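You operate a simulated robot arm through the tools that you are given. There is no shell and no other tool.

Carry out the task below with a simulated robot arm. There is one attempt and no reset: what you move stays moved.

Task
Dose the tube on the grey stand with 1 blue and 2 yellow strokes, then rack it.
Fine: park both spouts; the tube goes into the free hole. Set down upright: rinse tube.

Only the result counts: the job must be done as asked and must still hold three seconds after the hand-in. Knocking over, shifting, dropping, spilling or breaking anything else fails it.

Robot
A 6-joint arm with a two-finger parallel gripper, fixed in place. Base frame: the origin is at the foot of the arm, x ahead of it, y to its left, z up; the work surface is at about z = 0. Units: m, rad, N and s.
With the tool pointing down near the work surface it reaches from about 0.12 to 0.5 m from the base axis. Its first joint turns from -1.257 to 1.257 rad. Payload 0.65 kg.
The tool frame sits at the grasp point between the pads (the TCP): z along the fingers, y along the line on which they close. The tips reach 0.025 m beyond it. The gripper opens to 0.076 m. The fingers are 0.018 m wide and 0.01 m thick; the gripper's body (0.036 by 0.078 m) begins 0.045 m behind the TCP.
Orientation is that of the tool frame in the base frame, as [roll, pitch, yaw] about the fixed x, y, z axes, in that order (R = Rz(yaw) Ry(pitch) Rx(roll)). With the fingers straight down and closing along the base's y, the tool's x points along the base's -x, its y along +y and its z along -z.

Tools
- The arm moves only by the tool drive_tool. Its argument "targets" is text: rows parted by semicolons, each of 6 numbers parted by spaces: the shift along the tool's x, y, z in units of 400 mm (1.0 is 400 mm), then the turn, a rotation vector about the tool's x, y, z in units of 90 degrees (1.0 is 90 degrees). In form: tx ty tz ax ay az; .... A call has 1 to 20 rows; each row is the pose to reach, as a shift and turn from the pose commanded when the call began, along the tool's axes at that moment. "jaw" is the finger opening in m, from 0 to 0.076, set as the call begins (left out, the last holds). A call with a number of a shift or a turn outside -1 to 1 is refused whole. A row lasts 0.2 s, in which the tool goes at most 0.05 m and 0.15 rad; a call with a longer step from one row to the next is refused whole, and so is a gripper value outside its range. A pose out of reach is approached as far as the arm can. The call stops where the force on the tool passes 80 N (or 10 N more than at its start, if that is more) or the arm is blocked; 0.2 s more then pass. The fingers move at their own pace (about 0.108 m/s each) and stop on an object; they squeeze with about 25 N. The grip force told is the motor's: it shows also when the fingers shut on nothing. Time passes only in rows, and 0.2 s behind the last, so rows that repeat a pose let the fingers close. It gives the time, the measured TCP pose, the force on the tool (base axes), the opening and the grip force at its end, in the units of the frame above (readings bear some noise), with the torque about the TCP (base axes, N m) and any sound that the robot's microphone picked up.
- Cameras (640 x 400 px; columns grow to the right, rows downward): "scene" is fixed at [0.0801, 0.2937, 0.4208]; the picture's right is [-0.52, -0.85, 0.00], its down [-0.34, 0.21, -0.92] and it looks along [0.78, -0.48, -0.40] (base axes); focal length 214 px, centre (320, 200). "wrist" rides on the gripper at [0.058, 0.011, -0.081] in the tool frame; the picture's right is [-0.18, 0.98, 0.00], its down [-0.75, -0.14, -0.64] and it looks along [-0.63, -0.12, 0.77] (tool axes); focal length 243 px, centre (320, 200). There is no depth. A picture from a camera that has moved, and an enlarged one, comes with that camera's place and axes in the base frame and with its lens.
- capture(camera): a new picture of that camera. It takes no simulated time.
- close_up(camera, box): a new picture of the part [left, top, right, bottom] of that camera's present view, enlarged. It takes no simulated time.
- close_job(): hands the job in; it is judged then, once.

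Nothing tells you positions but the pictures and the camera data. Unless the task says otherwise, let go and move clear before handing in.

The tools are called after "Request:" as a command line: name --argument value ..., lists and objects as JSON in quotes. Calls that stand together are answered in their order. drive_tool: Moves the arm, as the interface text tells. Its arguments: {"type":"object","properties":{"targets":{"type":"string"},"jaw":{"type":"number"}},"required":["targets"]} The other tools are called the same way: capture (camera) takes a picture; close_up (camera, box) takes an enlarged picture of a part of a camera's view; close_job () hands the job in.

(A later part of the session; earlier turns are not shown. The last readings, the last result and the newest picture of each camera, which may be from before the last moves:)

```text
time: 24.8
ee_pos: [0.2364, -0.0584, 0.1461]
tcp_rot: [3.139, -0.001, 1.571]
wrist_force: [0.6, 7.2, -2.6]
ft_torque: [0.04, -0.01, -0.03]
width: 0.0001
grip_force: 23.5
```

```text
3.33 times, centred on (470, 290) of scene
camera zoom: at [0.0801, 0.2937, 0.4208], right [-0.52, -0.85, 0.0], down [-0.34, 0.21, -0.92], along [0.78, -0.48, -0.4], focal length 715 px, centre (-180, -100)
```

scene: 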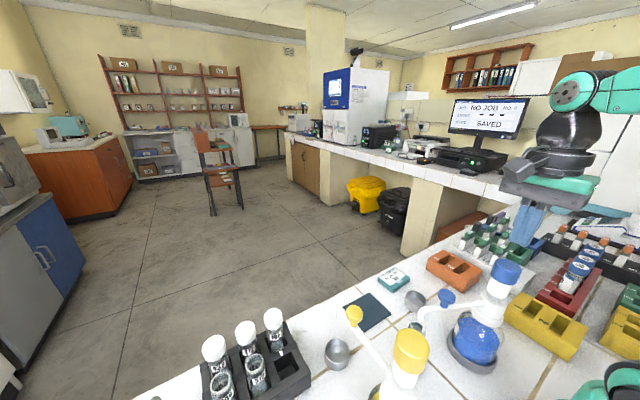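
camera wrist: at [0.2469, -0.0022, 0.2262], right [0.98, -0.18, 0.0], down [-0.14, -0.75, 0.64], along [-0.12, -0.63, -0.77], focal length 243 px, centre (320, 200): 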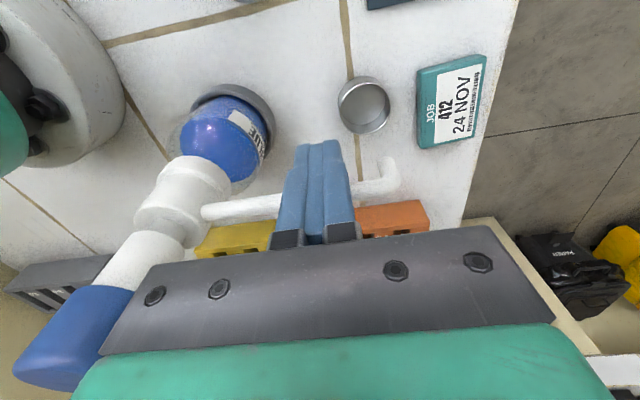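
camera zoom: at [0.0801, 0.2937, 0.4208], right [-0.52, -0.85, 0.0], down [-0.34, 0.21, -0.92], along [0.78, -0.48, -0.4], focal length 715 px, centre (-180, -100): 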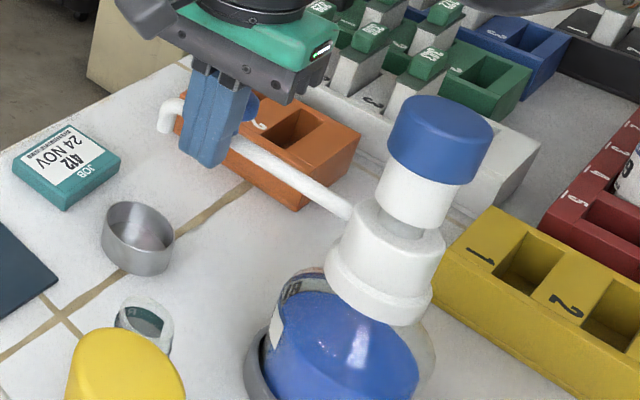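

The spout met its stop at the parked angle (7 N) with the tip back over the cup. I'll back off, rise, and move to the +y side of the yellow knob.

Request:
drive_tool --targets "0.04 0 0 0 0 0; 0.04 0 -0.07 0 0 0; 0.04 0 -0.14 0 0 0; 0.04 0 -0.21 0 0 0; 0.04 0 -0.28 0 0 0; 0.134 0 -0.28 0 0 0; 0.228 0 -0.28 0 0 0; 0.322 0 -0.28 0 0 0; 0.416 0 -0.28 0 0 0; 0.51 0 -0.28 0 0 0; 0.602 0 -0.28 0 0 0; 0.602 0 -0.28 0 0 0"

Request:
capture --camera "wrist"

Request:
capture --camera "scene"

```text
time: 27.4
ee_pos: [0.2355, 0.1819, 0.2588]
tcp_rot: [-3.141, -0.001, 1.569]
wrist_force: [0.0, 0.2, -0.1]
ft_torque: [0.0, -0.03, 0.0]
width: 0.0
grip_force: 23.0
```

```text
taken
camera wrist: at [0.2471, 0.2376, 0.339], right [0.98, -0.19, 0.0], down [-0.14, -0.75, 0.64], along [-0.12, -0.63, -0.77], focal length 243 px, centre (320, 200)
```

wrist: 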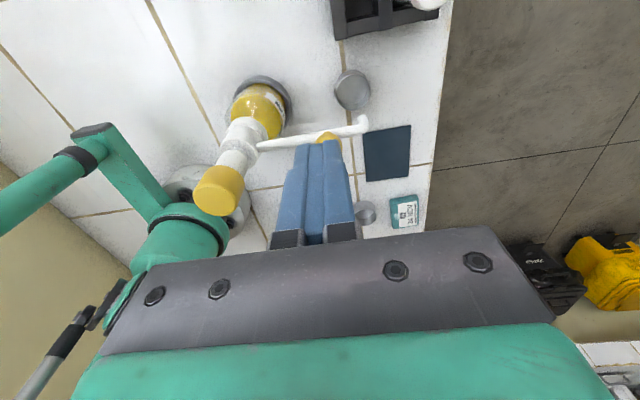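

```text
taken
```

scene: 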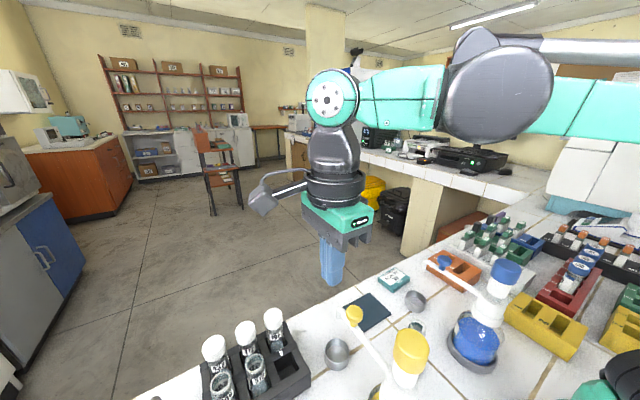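

The fingers are above the +y side of the yellow knob. I'll lower them beside it and look.

Request:
drive_tool --targets "0 0 0.07 0 0 0; 0 0 0.14 0 0 0; 0 0 0.21 0 0 0; 0 0 0.28 0 0 0; 0 0 0.28 0 0 0"

Request:
capture --camera "wrist"

Request:
close_up --camera "scene" --box '[300, 250, 480, 400]'

```text
time: 28.6
ee_pos: [0.2362, 0.1821, 0.1467]
tcp_rot: [3.142, 0.0, 1.571]
wrist_force: [0.0, -0.2, -1.3]
ft_torque: [0.0, -0.01, -0.01]
width: 0.0
grip_force: 23.1
```

```text
taken
camera wrist: at [0.2462, 0.2386, 0.2258], right [0.98, -0.18, 0.0], down [-0.14, -0.75, 0.64], along [-0.12, -0.63, -0.77], focal length 243 px, centre (320, 200)
```

wrist: 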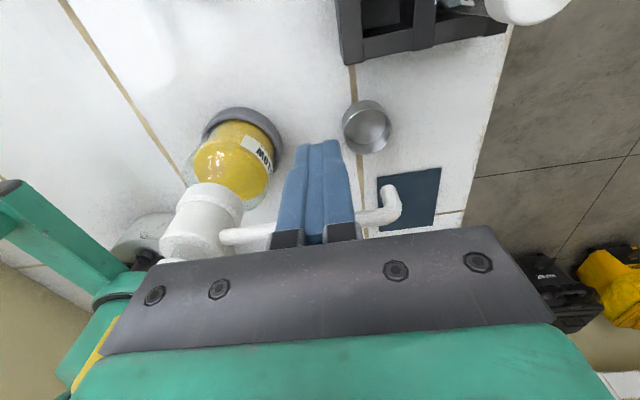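

```text
2.67 times, centred on (390, 325) of scene
camera zoom: at [0.0801, 0.2936, 0.4208], right [-0.52, -0.85, 0.0], down [-0.34, 0.21, -0.92], along [0.78, -0.48, -0.4], focal length 572 px, centre (133, -133)
```

zoom: 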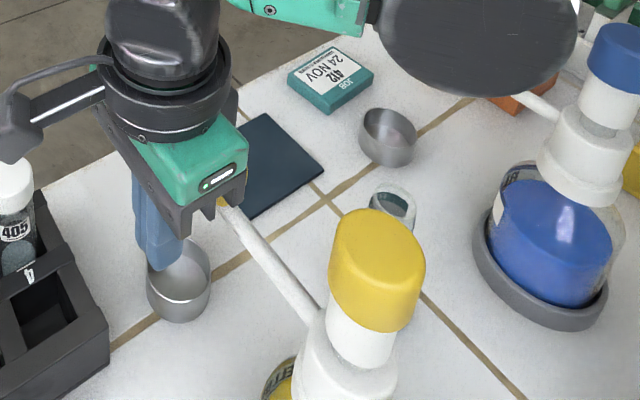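

The fingers sit clear beside the yellow knob. I'll push it along its arc toward the tube, to about 60°.

Request:
drive_tool --targets "-0.0298 0 0 0 0 0; -0.0518 0 0 0 0 0; -0.0695 0.0038 0 0 0 0; -0.0873 0.0063 0 0 0 0; -0.1055 0.0073 0 0 0 0; -0.1233 0.0068 0 0 0 0; -0.1413 0.005 0 0 0 0; -0.1593 0.0015 0 0 0 0; -0.1775 -0.0038 0 0 0 0; -0.1955 -0.0108 0 0 0 0; -0.213 -0.0193 0 0 0 0; -0.23 -0.0298 0 0 0 0; -0.246 -0.042 0 0 0 0; -0.2613 -0.0558 0 0 0 0"

Request:
capture --camera "wrist"

Request:
close_up --camera "scene" --box '[320, 260, 480, 380]'

```text
time: 31.6
ee_pos: [0.2131, 0.0761, 0.1454]
tcp_rot: [3.142, -0.001, 1.569]
wrist_force: [0.5, 0.4, 0.0]
ft_torque: [-0.02, 0.02, -0.01]
width: 0.0
grip_force: 23.4
```

```text
taken
camera wrist: at [0.2243, 0.1341, 0.226], right [0.98, -0.19, 0.0], down [-0.14, -0.75, 0.64], along [-0.12, -0.63, -0.77], focal length 243 px, centre (320, 200)
```

wrist: 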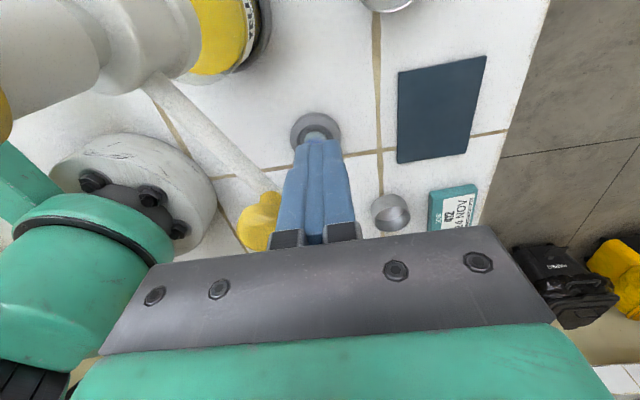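

```text
3.33 times, centred on (400, 320) of scene
camera zoom: at [0.0801, 0.2937, 0.4208], right [-0.52, -0.85, 0.0], down [-0.34, 0.21, -0.92], along [0.78, -0.48, -0.4], focal length 715 px, centre (53, -200)
```

zoom: 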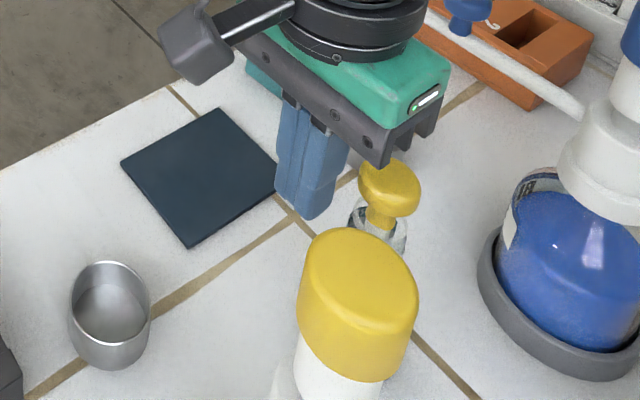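

The yellow spout has reached about 64–65°. I'll back off, rise, and look down on the nozzle and tube to verify alignment.

Request:
drive_tool --targets "0.012 0.025 0 0 0 0; 0.0213 0.045 0 0 0 0; 0.0213 0.045 -0.075 0 0 0; 0.0213 0.045 -0.15 0 0 0; 0.0213 0.045 -0.225 0 0 0; 0.0213 0.045 -0.3 0 0 0; -0.057 0.006 -0.3 0 0 0; -0.136 -0.034 -0.3 0 0 0; -0.136 -0.034 -0.3 0 0 0"

Request:
close_up --camera "wrist" --box '[250, 10, 400, 130]'

Request:
capture --camera "wrist"

Request:
close_up --camera "scene" --box '[320, 260, 480, 380]'

```text
time: 33.6
ee_pos: [0.2009, 0.0248, 0.2663]
tcp_rot: [3.142, 0.001, 1.571]
wrist_force: [0.2, -0.3, 0.0]
ft_torque: [0.0, -0.02, -0.02]
width: 0.0001
grip_force: 23.3
```

```text
3.33 times, centred on (325, 70) of wrist
camera zoom: at [0.2105, 0.0811, 0.3463], right [0.98, -0.18, 0.0], down [-0.14, -0.75, 0.64], along [-0.12, -0.63, -0.77], focal length 809 px, centre (303, 633)
```

zoom: 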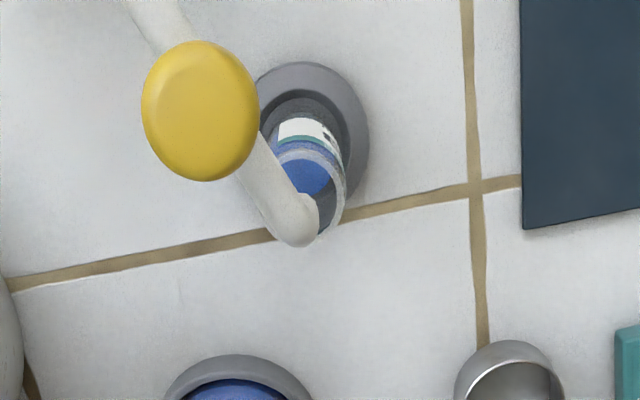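

```text
taken
camera wrist: at [0.2105, 0.0811, 0.3463], right [0.98, -0.18, 0.0], down [-0.14, -0.75, 0.64], along [-0.12, -0.63, -0.77], focal length 243 px, centre (320, 200)
```

wrist: 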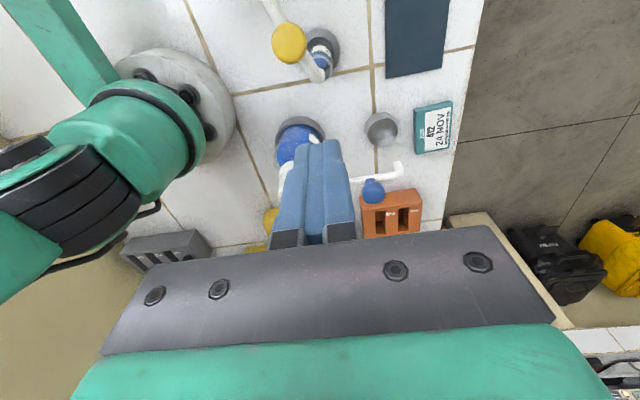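

```text
3.33 times, centred on (400, 320) of scene
camera zoom: at [0.0801, 0.2936, 0.4208], right [-0.52, -0.85, 0.0], down [-0.34, 0.21, -0.92], along [0.78, -0.48, -0.4], focal length 715 px, centre (53, -200)
```

zoom: 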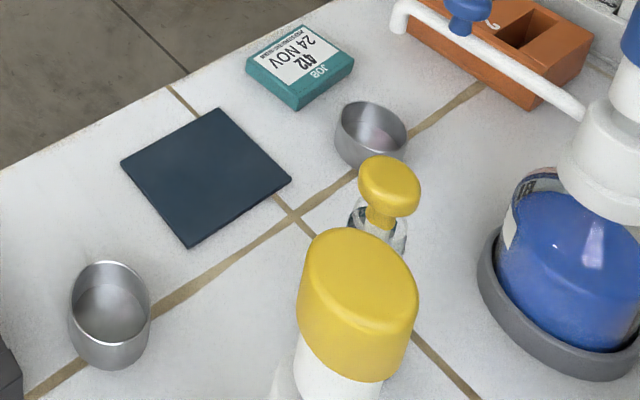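

The nozzle appears over the tube mouth, within about 3 mm. I'll enlarge further to be certain before pressing.

Request:
close_up --camera "wrist" --box '[295, 25, 355, 85]'

Request:
close_up --camera "scene" --box '[395, 295, 435, 335]'

```text
6.67 times, centred on (325, 55) of wrist
camera zoom: at [0.2105, 0.0811, 0.3463], right [0.98, -0.18, 0.0], down [-0.14, -0.75, 0.64], along [-0.12, -0.63, -0.77], focal length 1618 px, centre (287, 1167)
```

zoom: 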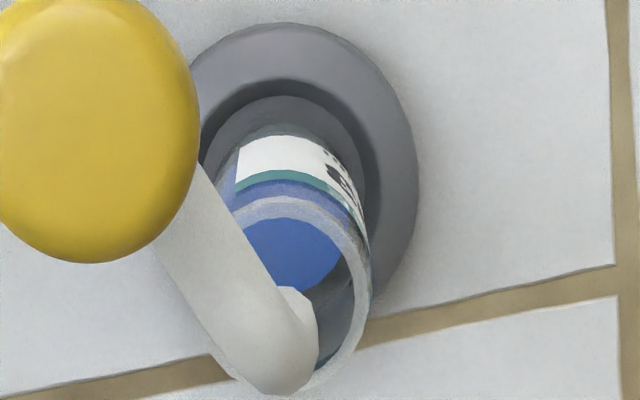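

```text
10.00 times, centred on (415, 315) of scene
camera zoom: at [0.0801, 0.2936, 0.4208], right [-0.52, -0.85, 0.0], down [-0.34, 0.21, -0.92], along [0.78, -0.48, -0.4], focal length 2145 px, centre (-630, -950)
```

zoom: 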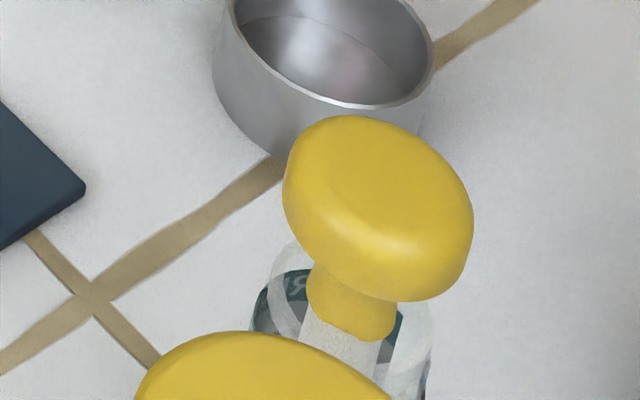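

The yellow nozzle is inside the tube's outline, roughly 2 mm from centre. I'll move the closed fingers over the yellow cap.

Request:
drive_tool --targets "0.0735 -0.0319 0 0 0 0; 0.1469 -0.0638 0 0 0 0; 0.2204 -0.0956 0 0 0 0; 0.2938 -0.1275 0 0 0 0; 0.2938 -0.1275 0.04 0 0 0; 0.2938 -0.1275 0.04 0 0 0"

Request:
capture --camera "wrist"

Request:
close_up --camera "wrist" --box '[270, 20, 370, 180]'

Request:
close_up --camera "scene" --box '[340, 240, 500, 400]'

```text
time: 35.0
ee_pos: [0.1487, 0.1421, 0.2509]
tcp_rot: [3.141, -0.001, 1.569]
wrist_force: [0.2, 0.3, 0.4]
ft_torque: [0.0, 0.02, 0.06]
width: 0.0002
grip_force: 23.7
```

```text
taken
camera wrist: at [0.1603, 0.1975, 0.3299], right [0.98, -0.19, 0.0], down [-0.14, -0.75, 0.64], along [-0.12, -0.63, -0.77], focal length 243 px, centre (320, 200)
```

wrist: 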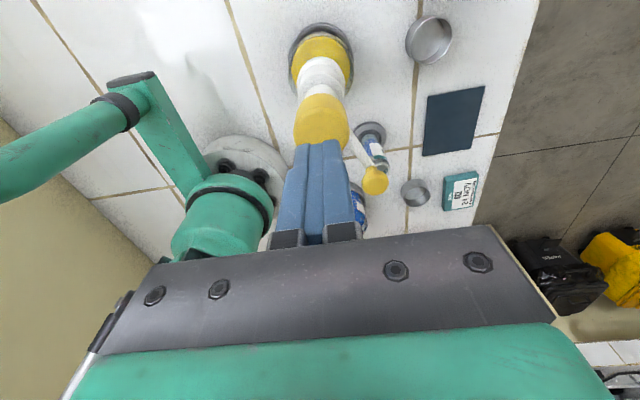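

```text
2.50 times, centred on (320, 100) of wrist
camera zoom: at [0.1603, 0.1975, 0.3299], right [0.98, -0.19, 0.0], down [-0.14, -0.75, 0.64], along [-0.12, -0.63, -0.77], focal length 606 px, centre (320, 450)
```

zoom: 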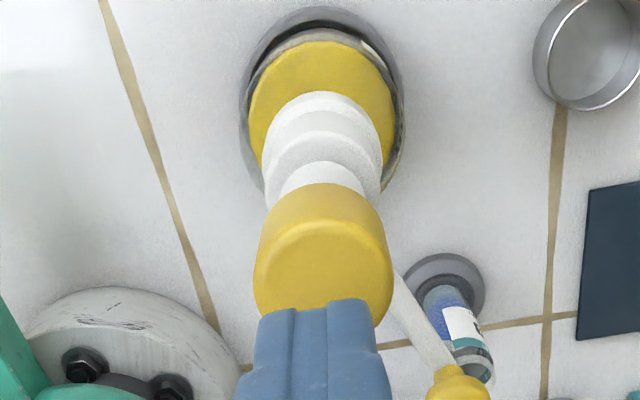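

```text
2.50 times, centred on (420, 320) of scene
camera zoom: at [0.0801, 0.2937, 0.4208], right [-0.52, -0.85, 0.0], down [-0.34, 0.21, -0.92], along [0.78, -0.48, -0.4], focal length 536 px, centre (70, -100)
```

zoom: 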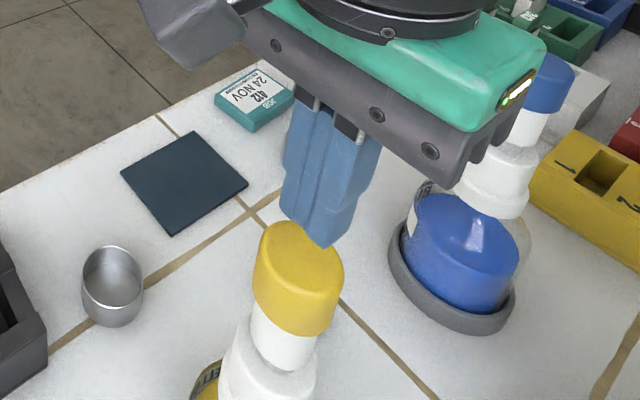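

The view is centred on the yellow cap just as it was for blue. I'll press the first yellow stroke smoothly to nearly the depth where blue clicked.

Request:
drive_tool --targets "0 0 0.025 0 0 0; 0 0 0.05 0 0 0; 0 0 0.0625 0 0 0; 0 0 0.07 0 0 0; 0 0 0.0775 0 0 0; 0 0 0.085 0 0 0; 0 0 0.0925 0 0 0"

Request:
close_up --camera "scene" --box '[360, 260, 500, 400]'

Request:
capture --camera "wrist"

```text
time: 36.6
ee_pos: [0.1496, 0.1414, 0.2143]
tcp_rot: [3.141, 0.002, 1.569]
wrist_force: [-1.3, -5.0, 10.1]
ft_torque: [-0.09, 0.04, 0.02]
width: 0.0
grip_force: 24.1
heard: click
```

```text
2.86 times, centred on (430, 330) of scene
camera zoom: at [0.0801, 0.2936, 0.4208], right [-0.52, -0.85, 0.0], down [-0.34, 0.21, -0.92], along [0.78, -0.48, -0.4], focal length 613 px, centre (6, -171)
```

zoom: 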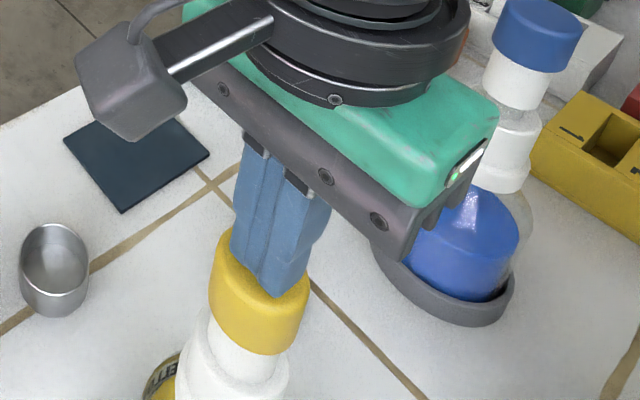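

```text
taken
camera wrist: at [0.16, 0.1977, 0.2933], right [0.98, -0.19, 0.0], down [-0.14, -0.75, 0.64], along [-0.12, -0.63, -0.77], focal length 243 px, centre (320, 200)
```

wrist: 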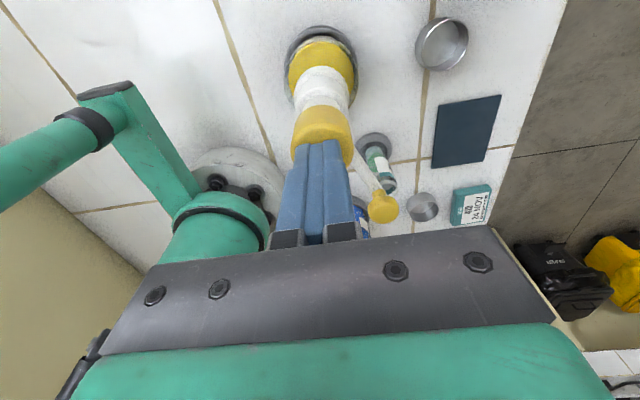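

A click came at 10 N and the tube contents turned green. I'll check whether the stream has stopped before releasing.

Request:
close_up --camera "wrist" --box '[330, 110, 430, 240]'

```text
3.08 times, centred on (380, 175) of wrist
camera zoom: at [0.16, 0.1977, 0.2933], right [0.98, -0.19, 0.0], down [-0.14, -0.75, 0.64], along [-0.12, -0.63, -0.77], focal length 746 px, centre (135, 277)
```

zoom: 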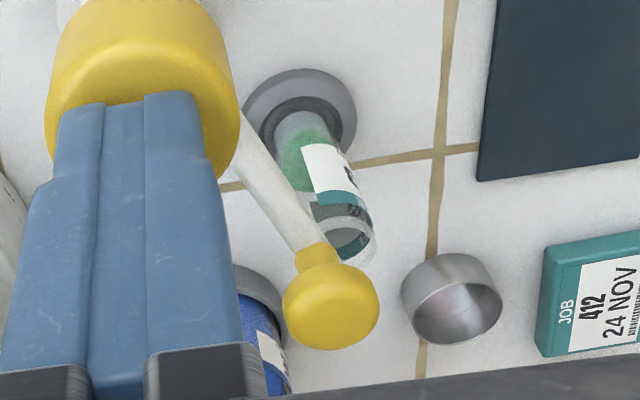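

The tube now holds green liquid and there's no visible stream. I'll press a final millimetre to be sure of the bottom, then release fully.

Request:
drive_tool --targets "0 0 0.003 0 0 0; 0 0 0.003 0 0 0"

Request:
drive_tool --targets "0 0 -0.015 0 0 0; 0 0 -0.035 0 0 0; 0 0 -0.065 0 0 0; 0 0 -0.0955 0 0 0; 0 0 -0.0955 0 0 0"

Request:
close_up --camera "scene" --box '[340, 240, 500, 400]'

Request:
close_up --camera "wrist" --box '[270, 20, 430, 220]'

```text
time: 37.2
ee_pos: [0.1481, 0.1416, 0.2122]
tcp_rot: [3.142, 0.002, 1.57]
wrist_force: [-5.8, -12.2, 32.8]
ft_torque: [-0.26, 0.12, 0.0]
width: 0.0
grip_force: 23.2
```

```text
time: 38.4
ee_pos: [0.1495, 0.1401, 0.2502]
tcp_rot: [-3.141, 0.002, 1.57]
wrist_force: [0.6, 0.2, -1.1]
ft_torque: [0.01, -0.02, 0.03]
width: 0.0001
grip_force: 23.7
```

```text
2.50 times, centred on (420, 320) of scene
camera zoom: at [0.0801, 0.2937, 0.4208], right [-0.52, -0.85, 0.0], down [-0.34, 0.21, -0.92], along [0.78, -0.48, -0.4], focal length 536 px, centre (70, -100)
```

zoom: 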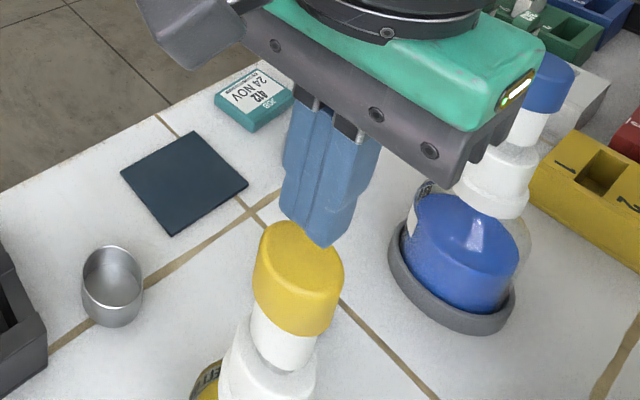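

```text
2.00 times, centred on (350, 120) of wrist
camera zoom: at [0.1604, 0.1975, 0.3299], right [0.98, -0.18, 0.0], down [-0.14, -0.75, 0.64], along [-0.12, -0.63, -0.77], focal length 485 px, centre (260, 360)
```

zoom: 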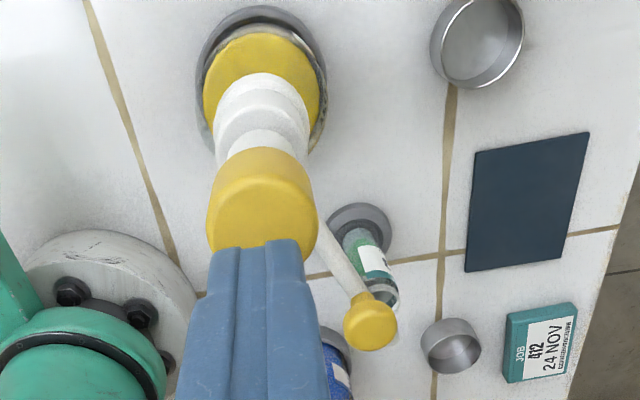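

The yellow cap has sprung back after stroke one. Now the second yellow stroke, same motion.

Request:
drive_tool --targets "0 0 0.025 0 0 0; 0 0 0.05 0 0 0; 0 0 0.0625 0 0 0; 0 0 0.07 0 0 0; 0 0 0.0775 0 0 0; 0 0 0.085 0 0 0; 0 0 0.0925 0 0 0; 0 0 0.0945 0 0 0"

Request:
close_up --camera "wrist" --box '[330, 110, 430, 240]'

```text
time: 40.2
ee_pos: [0.1483, 0.141, 0.2128]
tcp_rot: [3.141, 0.001, 1.571]
wrist_force: [-2.8, 3.9, 24.0]
ft_torque: [0.09, 0.05, -0.04]
width: 0.0
grip_force: 23.6
heard: click
```

```text
3.08 times, centred on (380, 175) of wrist
camera zoom: at [0.1604, 0.1981, 0.2928], right [0.98, -0.18, 0.0], down [-0.14, -0.75, 0.64], along [-0.12, -0.63, -0.77], focal length 746 px, centre (135, 277)
```

zoom: 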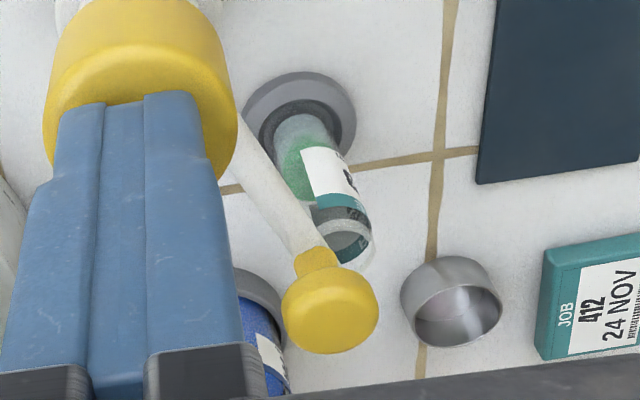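

Second yellow click heard, so the dosing is done: 1 blue and 2 yellow. I'll release, rise, and move to the far side of the yellow knob with the camera turned away from the cap.

Request:
drive_tool --targets "0 0 -0.015 0 0 0; 0 0 -0.04 0 0 0; 0 0 -0.08 0 0 0; 0 0 -0.12 0 0 0; 0 0 -0.145 0 0 0; -0.0394 0.0013 -0.145 0 0 0.0833; -0.0788 0.0027 -0.145 0 0 0.1667; -0.1182 0.004 -0.145 0 0 0.25; -0.1575 0.0053 -0.145 0 0 0.3333; -0.1969 0.0067 -0.145 0 0 0.4167; -0.2363 0.008 -0.145 0 0 0.5; -0.2363 0.008 -0.145 0 0 0.5"

Request:
capture --camera "wrist"

Request:
capture --camera "scene"

```text
time: 42.8
ee_pos: [0.1512, 0.0454, 0.271]
tcp_rot: [3.14, 0.001, 0.783]
wrist_force: [-0.1, -0.3, 0.0]
ft_torque: [0.0, 0.0, -0.01]
width: 0.0
grip_force: 24.3
```

```text
taken
camera wrist: at [0.2006, 0.0782, 0.3508], right [0.56, -0.83, 0.0], down [-0.63, -0.43, 0.64], along [-0.53, -0.36, -0.77], focal length 243 px, centre (320, 200)
```

wrist: 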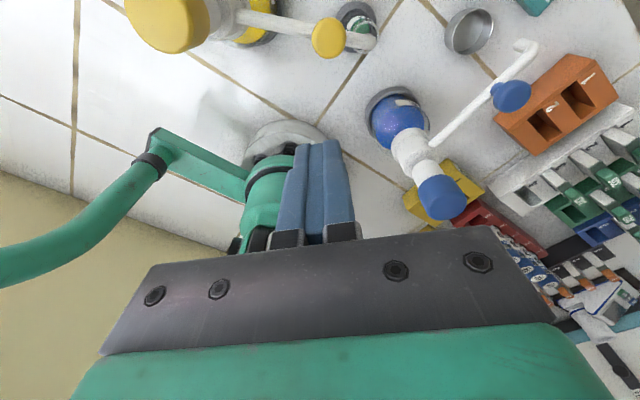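

```text
taken
```

scene: 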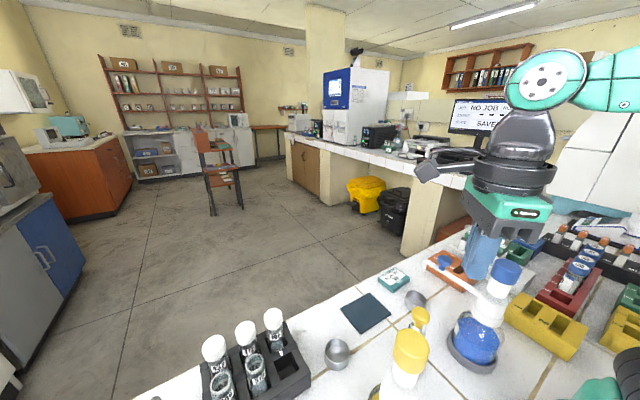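

The arm is positioned on the far side of the yellow knob with clearance. I'll lower and then push the yellow spout back toward its park position.

Request:
drive_tool --targets "0 0 0.065 0 0 0; 0 0 0.13 0 0 0; 0 0 0.195 0 0 0; 0 0 0.26 0 0 0; 0 0 0.31 0 0 0; 0 0 0.31 0 0 0"

Request:
capture --camera "wrist"

Request:
close_up --camera "scene" --box '[340, 240, 540, 400]'

```text
time: 44.2
ee_pos: [0.1517, 0.0461, 0.1462]
tcp_rot: [3.141, 0.0, 0.784]
wrist_force: [-0.7, 0.5, 0.1]
ft_torque: [0.01, 0.01, 0.07]
width: 0.0
grip_force: 23.0
```

```text
taken
camera wrist: at [0.2012, 0.078, 0.2264], right [0.56, -0.83, 0.0], down [-0.63, -0.43, 0.64], along [-0.53, -0.36, -0.77], focal length 243 px, centre (320, 200)
```

wrist: 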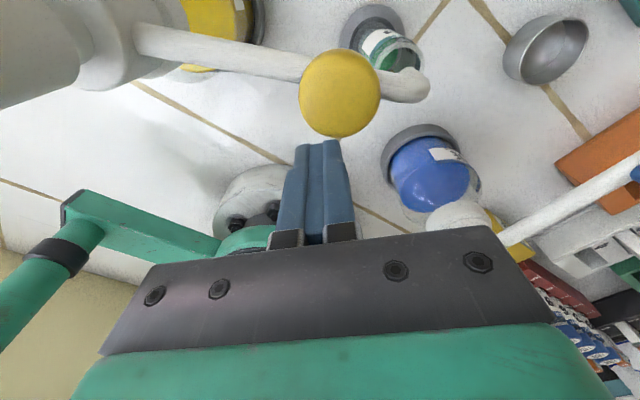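

```text
2.50 times, centred on (440, 320) of scene
camera zoom: at [0.0801, 0.2937, 0.4208], right [-0.52, -0.85, 0.0], down [-0.34, 0.21, -0.92], along [0.78, -0.48, -0.4], focal length 536 px, centre (20, -100)
```

zoom: 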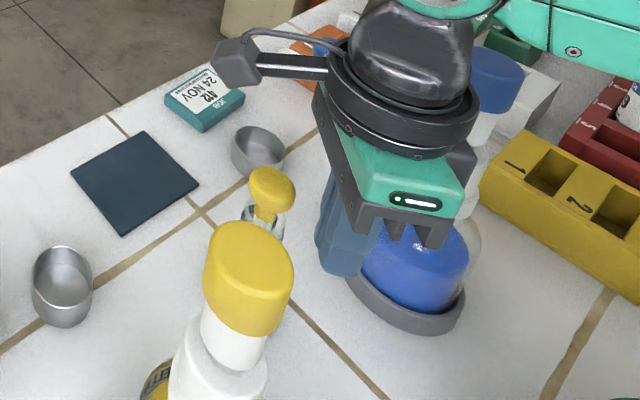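

The fingers are beside the yellow knob. I'll push along the arc back toward park, stopping at about 5°.

Request:
drive_tool --targets "0.0364 0.0134 0 0 0 0; 0.0532 0.0239 0 0 0 -0.0385; 0.0705 0.0327 0 0 0 -0.0769; 0.0887 0.04 0 0 0 -0.1154; 0.1075 0.0456 0 0 0 -0.1538; 0.1266 0.0495 0 0 0 -0.1923; 0.1473 0.0514 0 0 0 -0.2308; 0.1669 0.052 0 0 0 -0.2692; 0.1863 0.0509 0 0 0 -0.3077; 0.2056 0.0479 0 0 0 -0.3462; 0.2257 0.0426 0 0 0 -0.3846; 0.2441 0.0362 0 0 0 -0.4231; 0.262 0.0283 0 0 0 -0.4615"

Request:
capture --camera "wrist"

Request:
close_up --camera "scene" --box '[300, 250, 480, 400]'

```text
time: 47.0
ee_pos: [0.2338, 0.1117, 0.1479]
tcp_rot: [-3.142, -0.001, 1.512]
wrist_force: [-0.2, -1.0, 0.2]
ft_torque: [-0.02, -0.01, -0.03]
width: 0.0
grip_force: 24.0
```

```text
taken
camera wrist: at [0.2483, 0.1687, 0.2272], right [0.97, -0.24, 0.0], down [-0.19, -0.74, 0.64], along [-0.16, -0.62, -0.77], focal length 243 px, centre (320, 200)
```

wrist: 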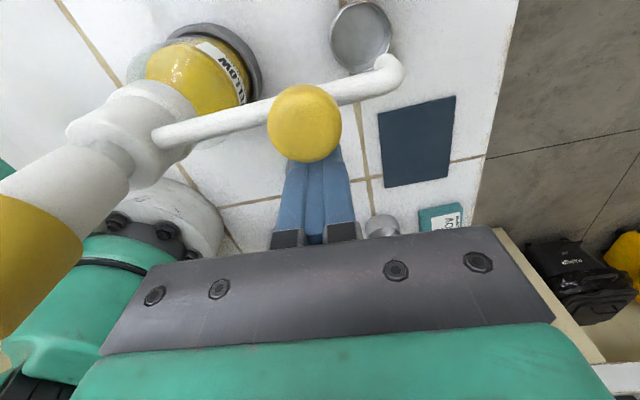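

```text
2.67 times, centred on (390, 325) of scene
camera zoom: at [0.0801, 0.2936, 0.4208], right [-0.52, -0.85, 0.0], down [-0.34, 0.21, -0.92], along [0.78, -0.48, -0.4], focal length 572 px, centre (133, -133)
```

zoom: 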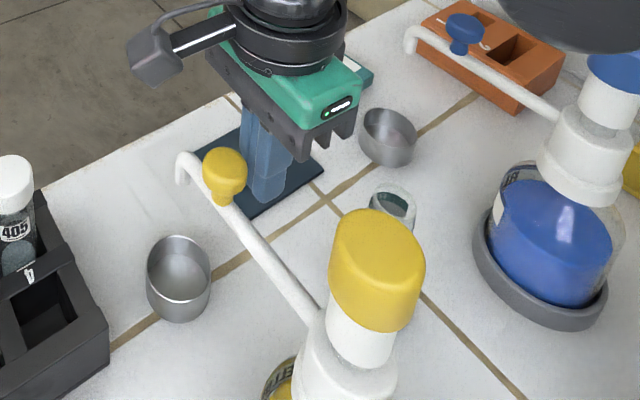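

The yellow spout's tip and knob appear back at their starting pixels. I'll nudge gently to confirm it sits against the park stop.

Request:
drive_tool --targets "0.008 0.001 0 0 0 0; 0.014 0.002 0 0 0 0; 0.019 0.003 0 0 0 0; 0.023 0.0036 0 0 0 0"

Request:
close_up --camera "scene" --box '[300, 250, 480, 400]'

Request:
capture --camera "wrist"

```text
time: 48.0
ee_pos: [0.2377, 0.1191, 0.1469]
tcp_rot: [3.141, 0.005, 1.507]
wrist_force: [-12.1, -27.3, 9.1]
ft_torque: [0.17, 0.01, 0.18]
width: 0.0
grip_force: 23.7
```

```text
2.67 times, centred on (390, 325) of scene
camera zoom: at [0.0801, 0.2936, 0.4208], right [-0.52, -0.85, 0.0], down [-0.34, 0.21, -0.92], along [0.78, -0.48, -0.4], focal length 572 px, centre (133, -133)
```

zoom: 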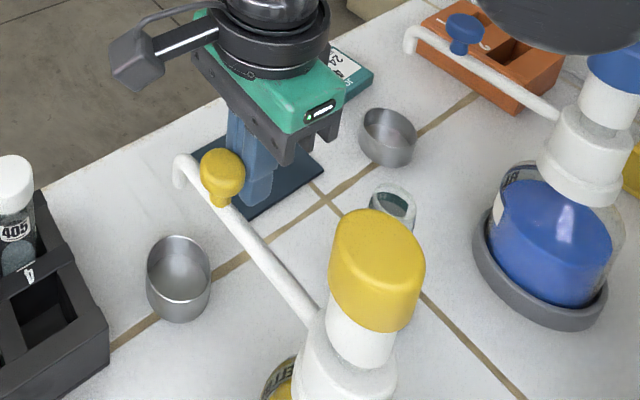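

```text
taken
camera wrist: at [0.2513, 0.1764, 0.2266], right [0.97, -0.25, 0.0], down [-0.19, -0.74, 0.65], along [-0.16, -0.63, -0.76], focal length 243 px, centre (320, 200)
```

wrist: 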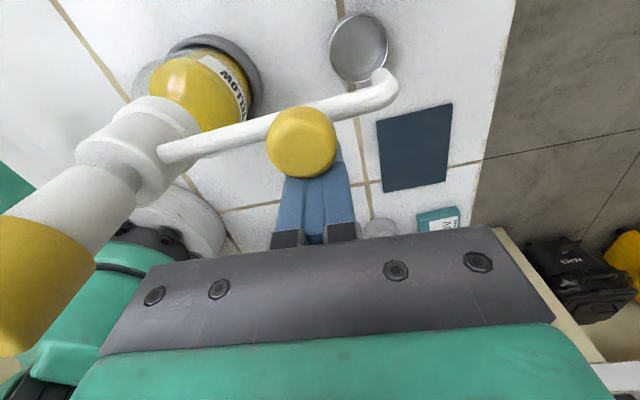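

The yellow spout is firmly against its park stop and the bottle hasn't moved. I'll back off at once, rise, and go view the rack's free hole from above.

Request:
drive_tool --targets "-0.02 0 0 0 0 0; -0.04 0 0 0 0 0; -0.04 0 -0.07 0 0 0; -0.04 0 -0.14 0 0 0; -0.04 0 -0.21 0 0 0; -0.04 0 -0.28 0 0 0; 0.04 0.02 -0.3 0 0 0; 0.12 0.04 -0.32 0 0 0; 0.2 0.06 -0.34 0 0 0; 0.27 0.078 -0.35 0 0 0; 0.3288 0.0908 -0.35 0 0 0; 0.3288 0.0908 -0.35 0 0 0"

Request:
capture --camera "wrist"

Request:
capture --camera "scene"

```text
time: 50.6
ee_pos: [0.2804, 0.2498, 0.2865]
tcp_rot: [3.141, -0.001, 1.509]
wrist_force: [0.4, 0.1, 0.2]
ft_torque: [0.03, 0.0, -0.04]
width: 0.0
grip_force: 23.9
```

```text
taken
camera wrist: at [0.2942, 0.3064, 0.3664], right [0.97, -0.24, 0.0], down [-0.19, -0.74, 0.64], along [-0.16, -0.62, -0.77], focal length 243 px, centre (320, 200)
```

wrist: 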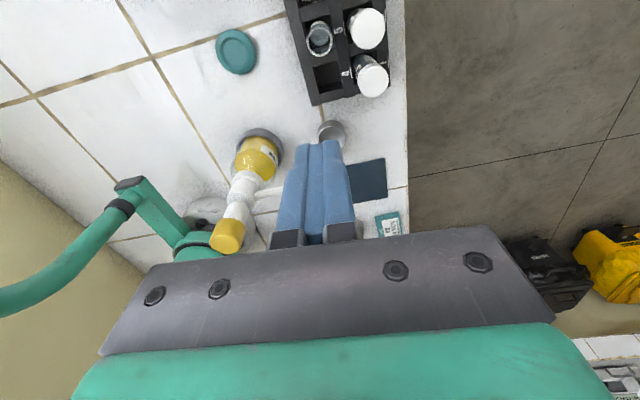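

```text
taken
```

scene: 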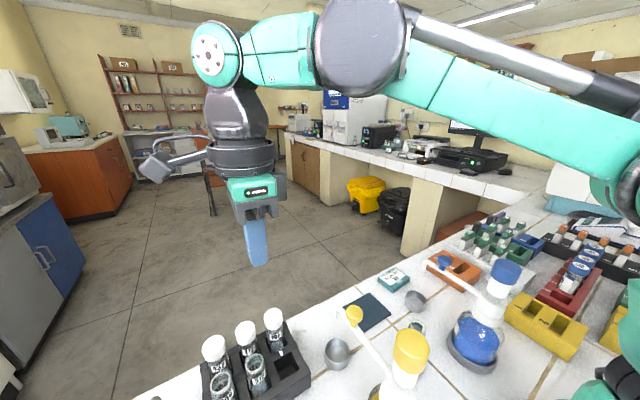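

Request:
close_up --camera "wrist" --box '[270, 0, 410, 120]'

Request:
close_up --camera "scene" --box '[190, 290, 330, 400]'

```text
3.33 times, centred on (340, 60) of wrist
camera zoom: at [0.2942, 0.3064, 0.3664], right [0.97, -0.24, 0.0], down [-0.19, -0.74, 0.64], along [-0.16, -0.62, -0.77], focal length 809 px, centre (253, 667)
```

zoom: 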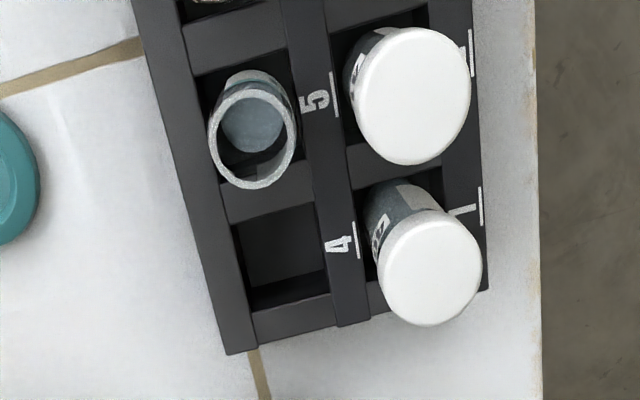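

```text
3.64 times, centred on (260, 345) of scene
camera zoom: at [0.0801, 0.2937, 0.4208], right [-0.52, -0.85, 0.0], down [-0.34, 0.21, -0.92], along [0.78, -0.48, -0.4], focal length 780 px, centre (538, -327)
```

zoom: 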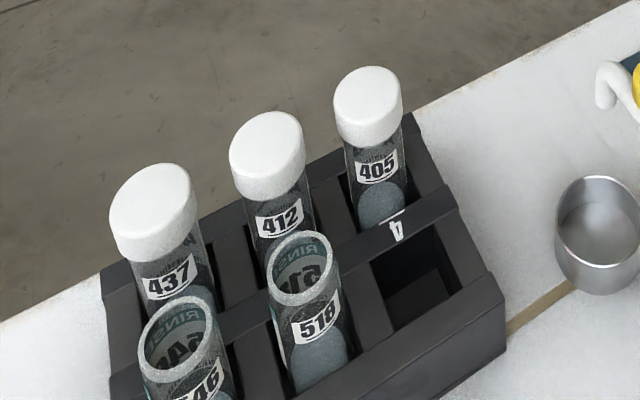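

Hole 4 of the black rack is empty, centred near (0.286, 0.231) with its top about z 0.042; neighbours are tube 518 and capped tube 405. Next I'll go above the dosed tube with open fingers and re-measure it.

Request:
drive_tool --targets "-0.0512 -0.0151 0.0083 0 0 -0.09; -0.1024 -0.0303 0.0165 0 0 -0.18; -0.1537 -0.0454 0.0248 0 0 -0.27; -0.2049 -0.0605 0.0331 0 0 -0.36; -0.2561 -0.0757 0.0414 0 0 -0.45; -0.3073 -0.0908 0.0496 0 0 -0.54; -0.3585 -0.106 0.0579 0 0 -0.63; -0.4097 -0.1211 0.0662 0 0 -0.72; -0.461 -0.1362 0.0745 0 0 -0.81; -0.5122 -0.1514 0.0827 0 0 -0.9; -0.5634 -0.1665 0.091 0 0 -0.99; -0.5634 -0.1665 0.091 0 0 -0.99" --jaw 0.055

Request:
drive_tool --targets "0 0 0 0 0 -0.0493; 0 0 0 0 0 -0.0493"

Request:
capture --camera "wrist"

Request:
close_up --camera "wrist" --box '[270, 30, 370, 130]'

```text
time: 53.2
ee_pos: [0.201, 0.0287, 0.25]
tcp_rot: [-3.141, -0.002, 3.065]
wrist_force: [-0.1, -0.6, 0.6]
ft_torque: [0.03, 0.02, -0.04]
width: 0.0552
grip_force: 0.1
```

```text
time: 53.8
ee_pos: [0.2011, 0.029, 0.2503]
tcp_rot: [-3.141, 0.0, -3.14]
wrist_force: [0.2, -0.2, 2.0]
ft_torque: [0.0, 0.02, 0.02]
width: 0.0549
grip_force: 0.0
```

```text
taken
camera wrist: at [0.1424, 0.0385, 0.3301], right [0.18, 0.98, 0.0], down [0.75, -0.14, 0.64], along [0.63, -0.12, -0.77], focal length 243 px, centre (320, 200)
```

wrist: 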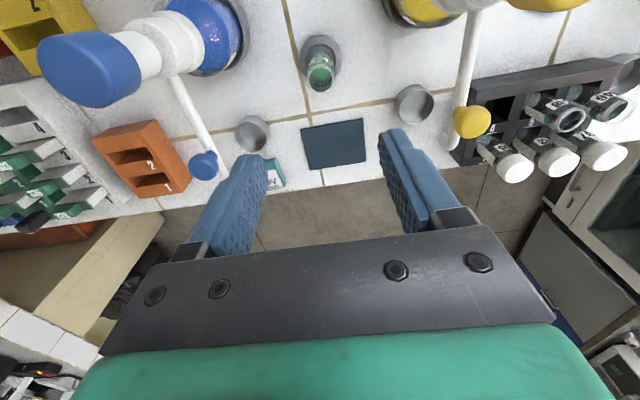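

```text
4.00 times, centred on (320, 80) of wrist
camera zoom: at [0.1424, 0.0385, 0.3301], right [0.18, 0.98, 0.0], down [0.75, -0.14, 0.64], along [0.63, -0.12, -0.77], focal length 970 px, centre (320, 680)
```

zoom: 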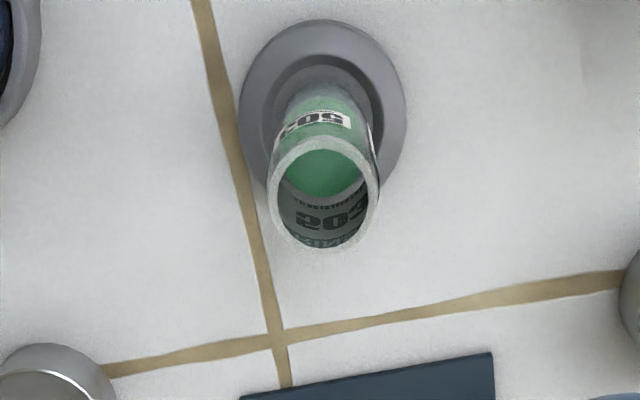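

The tube's rim is near (0.200, 0.029) with a diameter of about 26 mm. I'll enlarge it to check that it stands upright in the stand.

Request:
close_up --camera "wrist" --box '[295, 30, 345, 100]'

Request:
close_up --camera "scene" --box '[395, 295, 445, 345]'

```text
5.71 times, centred on (320, 65) of wrist
camera zoom: at [0.1424, 0.0385, 0.3301], right [0.18, 0.98, 0.0], down [0.75, -0.14, 0.64], along [0.63, -0.12, -0.77], focal length 1386 px, centre (320, 971)
```

zoom: 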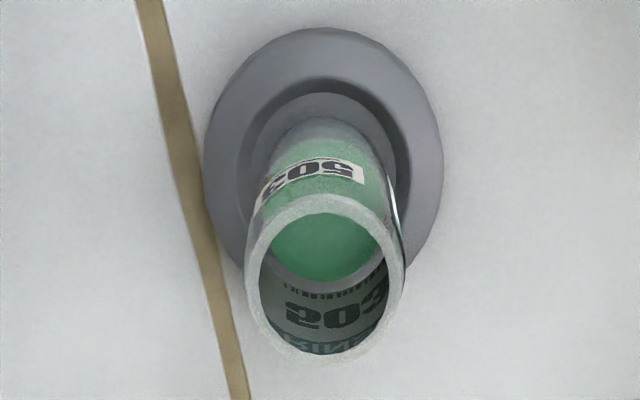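

```text
8.00 times, centred on (420, 320) of scene
camera zoom: at [0.0801, 0.2937, 0.4208], right [-0.52, -0.85, 0.0], down [-0.34, 0.21, -0.92], along [0.78, -0.48, -0.4], focal length 1716 px, centre (-480, -760)
```

zoom: 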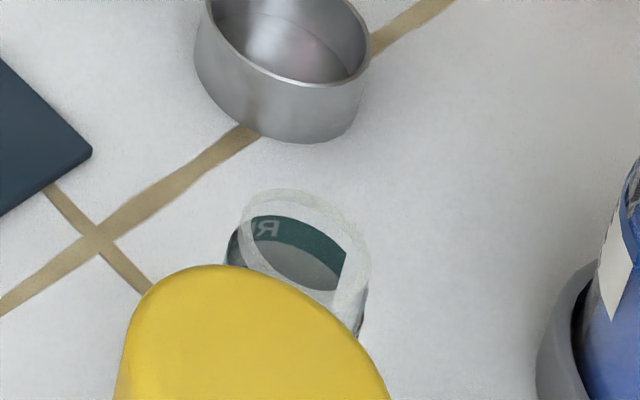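

The tube stands upright and centred in its stand at about (0.200, 0.029). I'll lower the open fingers around its upper part, keeping the tips near z 0.048.

Request:
drive_tool --targets "0.0025 0 0.07 0 0 0; 0.0025 0 0.14 0 0 0; 0.0025 0 0.21 0 0 0; 0.0025 0 0.28 0 0 0; 0.0025 0 0.34 0 0 0; 0.0025 0 0.39 0 0 0; 0.0025 0 0.425 0 0 0; 0.0025 0 0.4433 0 0 0; 0.0025 0 0.4433 0 0 0"

Request:
capture --camera "wrist"

Request:
close_up --camera "scene" --box '[340, 230, 520, 370]'

```text
time: 55.8
ee_pos: [0.1998, 0.0286, 0.0735]
tcp_rot: [-3.141, 0.0, -3.142]
wrist_force: [-0.1, -0.2, 1.0]
ft_torque: [-0.01, -0.03, -0.04]
width: 0.0548
grip_force: 0.1
```

```text
taken
camera wrist: at [0.1411, 0.0385, 0.1528], right [0.18, 0.98, 0.0], down [0.75, -0.14, 0.64], along [0.63, -0.12, -0.77], focal length 243 px, centre (320, 200)
```

wrist: 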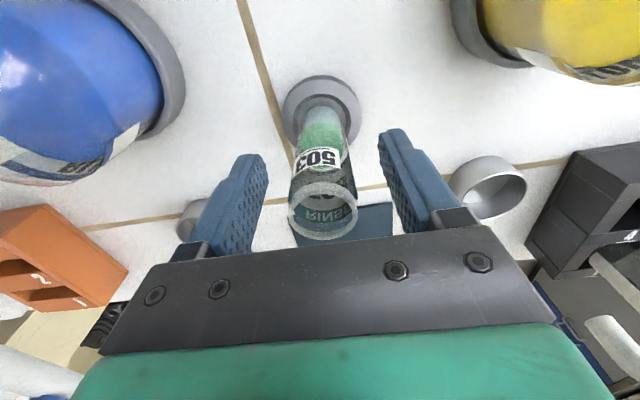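

```text
2.86 times, centred on (430, 300) of scene
camera zoom: at [0.0801, 0.2937, 0.4208], right [-0.52, -0.85, 0.0], down [-0.34, 0.21, -0.92], along [0.78, -0.48, -0.4], focal length 613 px, centre (6, -86)
```

zoom: 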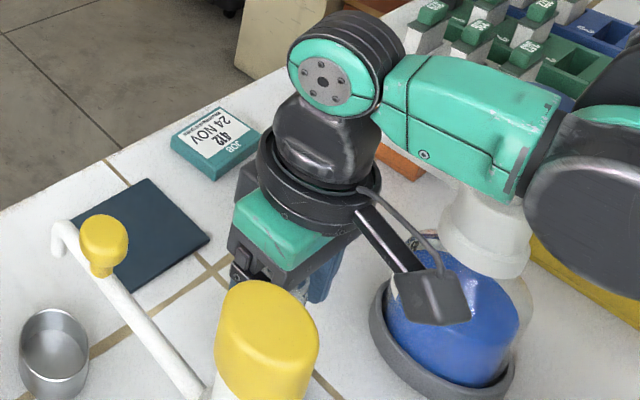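

The tube sits centred between the fingers with its rim about z 0.087. I'll close the fingers on it.

Request:
drive_tool --targets "0 0 0 0 0 0; 0 0 0 0 0 0; 0 0 0 0 0 0" --jaw 0.018

Request:
capture --camera "wrist"

```text
time: 56.6
ee_pos: [0.1994, 0.0299, 0.0724]
tcp_rot: [3.14, 0.001, 3.141]
wrist_force: [0.0, -1.1, -0.6]
ft_torque: [0.0, -0.07, -0.02]
width: 0.0243
grip_force: 24.3
```

```text
taken
camera wrist: at [0.1411, 0.0385, 0.1529], right [0.18, 0.98, 0.0], down [0.75, -0.14, 0.64], along [0.63, -0.12, -0.77], focal length 243 px, centre (320, 200)
```

wrist: 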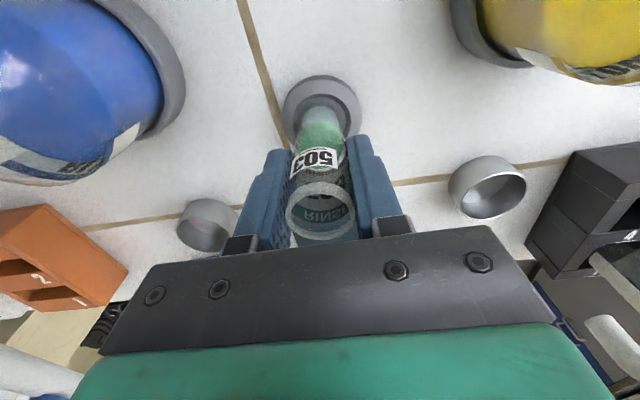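

The tube is gripped (opening 24.3 mm). I'll lift it straight up, slowly and upright.

Request:
drive_tool --targets "0 0 -0.02 0 0 0; 0 0 -0.06 0 0 0; 0 0 -0.11 0 0 0; 0 0 -0.16 0 0 0; 0 0 -0.21 0 0 0; 0 0 -0.26 0 0 0; 0 0 -0.31 0 0 0; 0 0 -0.36 0 0 0; 0 0 -0.41 0 0 0; 0 0 -0.45 0 0 0; 0 0 -0.475 0 0 0; 0 0 -0.475 0 0 0"

Request:
capture --camera "scene"

Request:
capture --camera "wrist"

```text
time: 59.2
ee_pos: [0.199, 0.0295, 0.2643]
tcp_rot: [-3.141, 0.0, -3.142]
wrist_force: [0.3, 0.5, -0.7]
ft_torque: [0.0, -0.01, -0.05]
width: 0.0245
grip_force: 24.7
```

```text
taken
```

scene: 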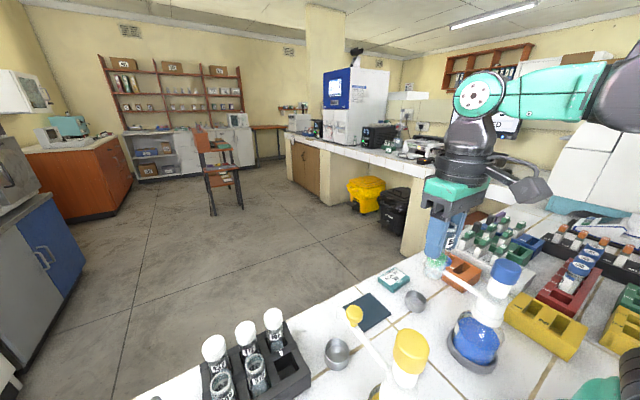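

```text
taken
camera wrist: at [0.1405, 0.0389, 0.344], right [0.18, 0.98, 0.0], down [0.75, -0.14, 0.64], along [0.63, -0.12, -0.77], focal length 243 px, centre (320, 200)
```

wrist: 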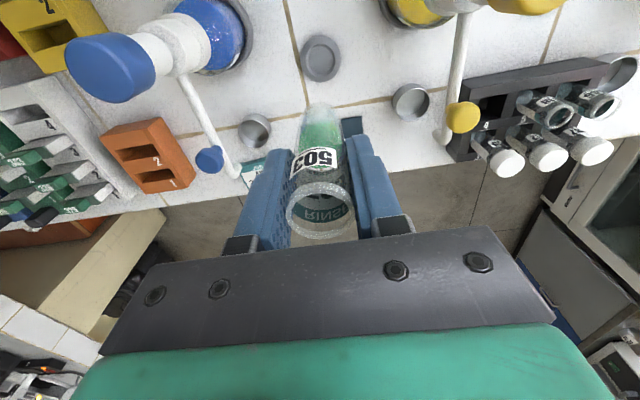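

The tube is held upright and the stand is empty. I'll carry it high over to the rack, turning 45° so the fingers pass diagonally between neighbours.

Request:
drive_tool --targets "-0.0097 0.0227 0 0 0 -0.0227; -0.0292 0.0682 0 0 0 -0.0682; -0.0486 0.1136 0 0 0 -0.1136; -0.068 0.1591 0 0 0 -0.1591; -0.0875 0.2045 0 0 0 -0.2045; -0.1069 0.25 0 0 0 -0.25; -0.1263 0.2955 0 0 0 -0.2955; -0.1458 0.3409 0 0 0 -0.3409; -0.1652 0.3864 0 0 0 -0.3864; -0.1846 0.4318 0 0 0 -0.4318; -0.2041 0.4773 0 0 0 -0.4773; -0.2138 0.5 0 0 0 -0.5; -0.2138 0.5 0 0 0 -0.5"

Request:
capture --camera "scene"

Request:
capture --camera "wrist"

```text
time: 62.0
ee_pos: [0.2844, 0.2302, 0.2622]
tcp_rot: [-3.141, -0.001, -2.354]
wrist_force: [0.9, 0.3, -0.7]
ft_torque: [-0.02, 0.05, -0.02]
width: 0.0248
grip_force: 24.5
```

```text
taken
```

scene: 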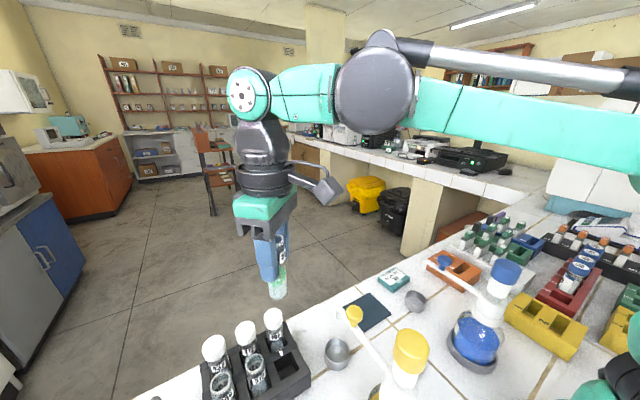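

```text
taken
camera wrist: at [0.2352, 0.1948, 0.3424], right [-0.57, 0.82, 0.0], down [0.63, 0.43, 0.64], along [0.53, 0.36, -0.77], focal length 243 px, centre (320, 200)
```

wrist: 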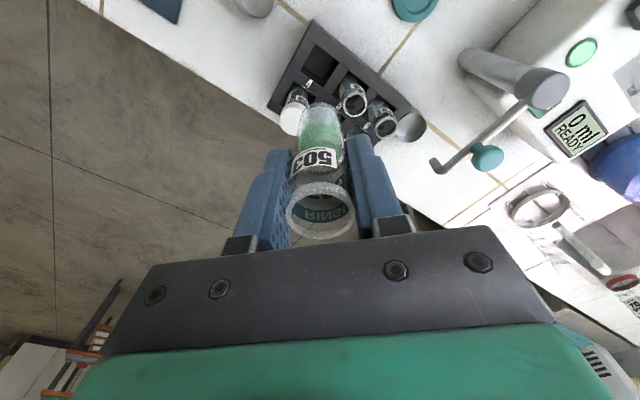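

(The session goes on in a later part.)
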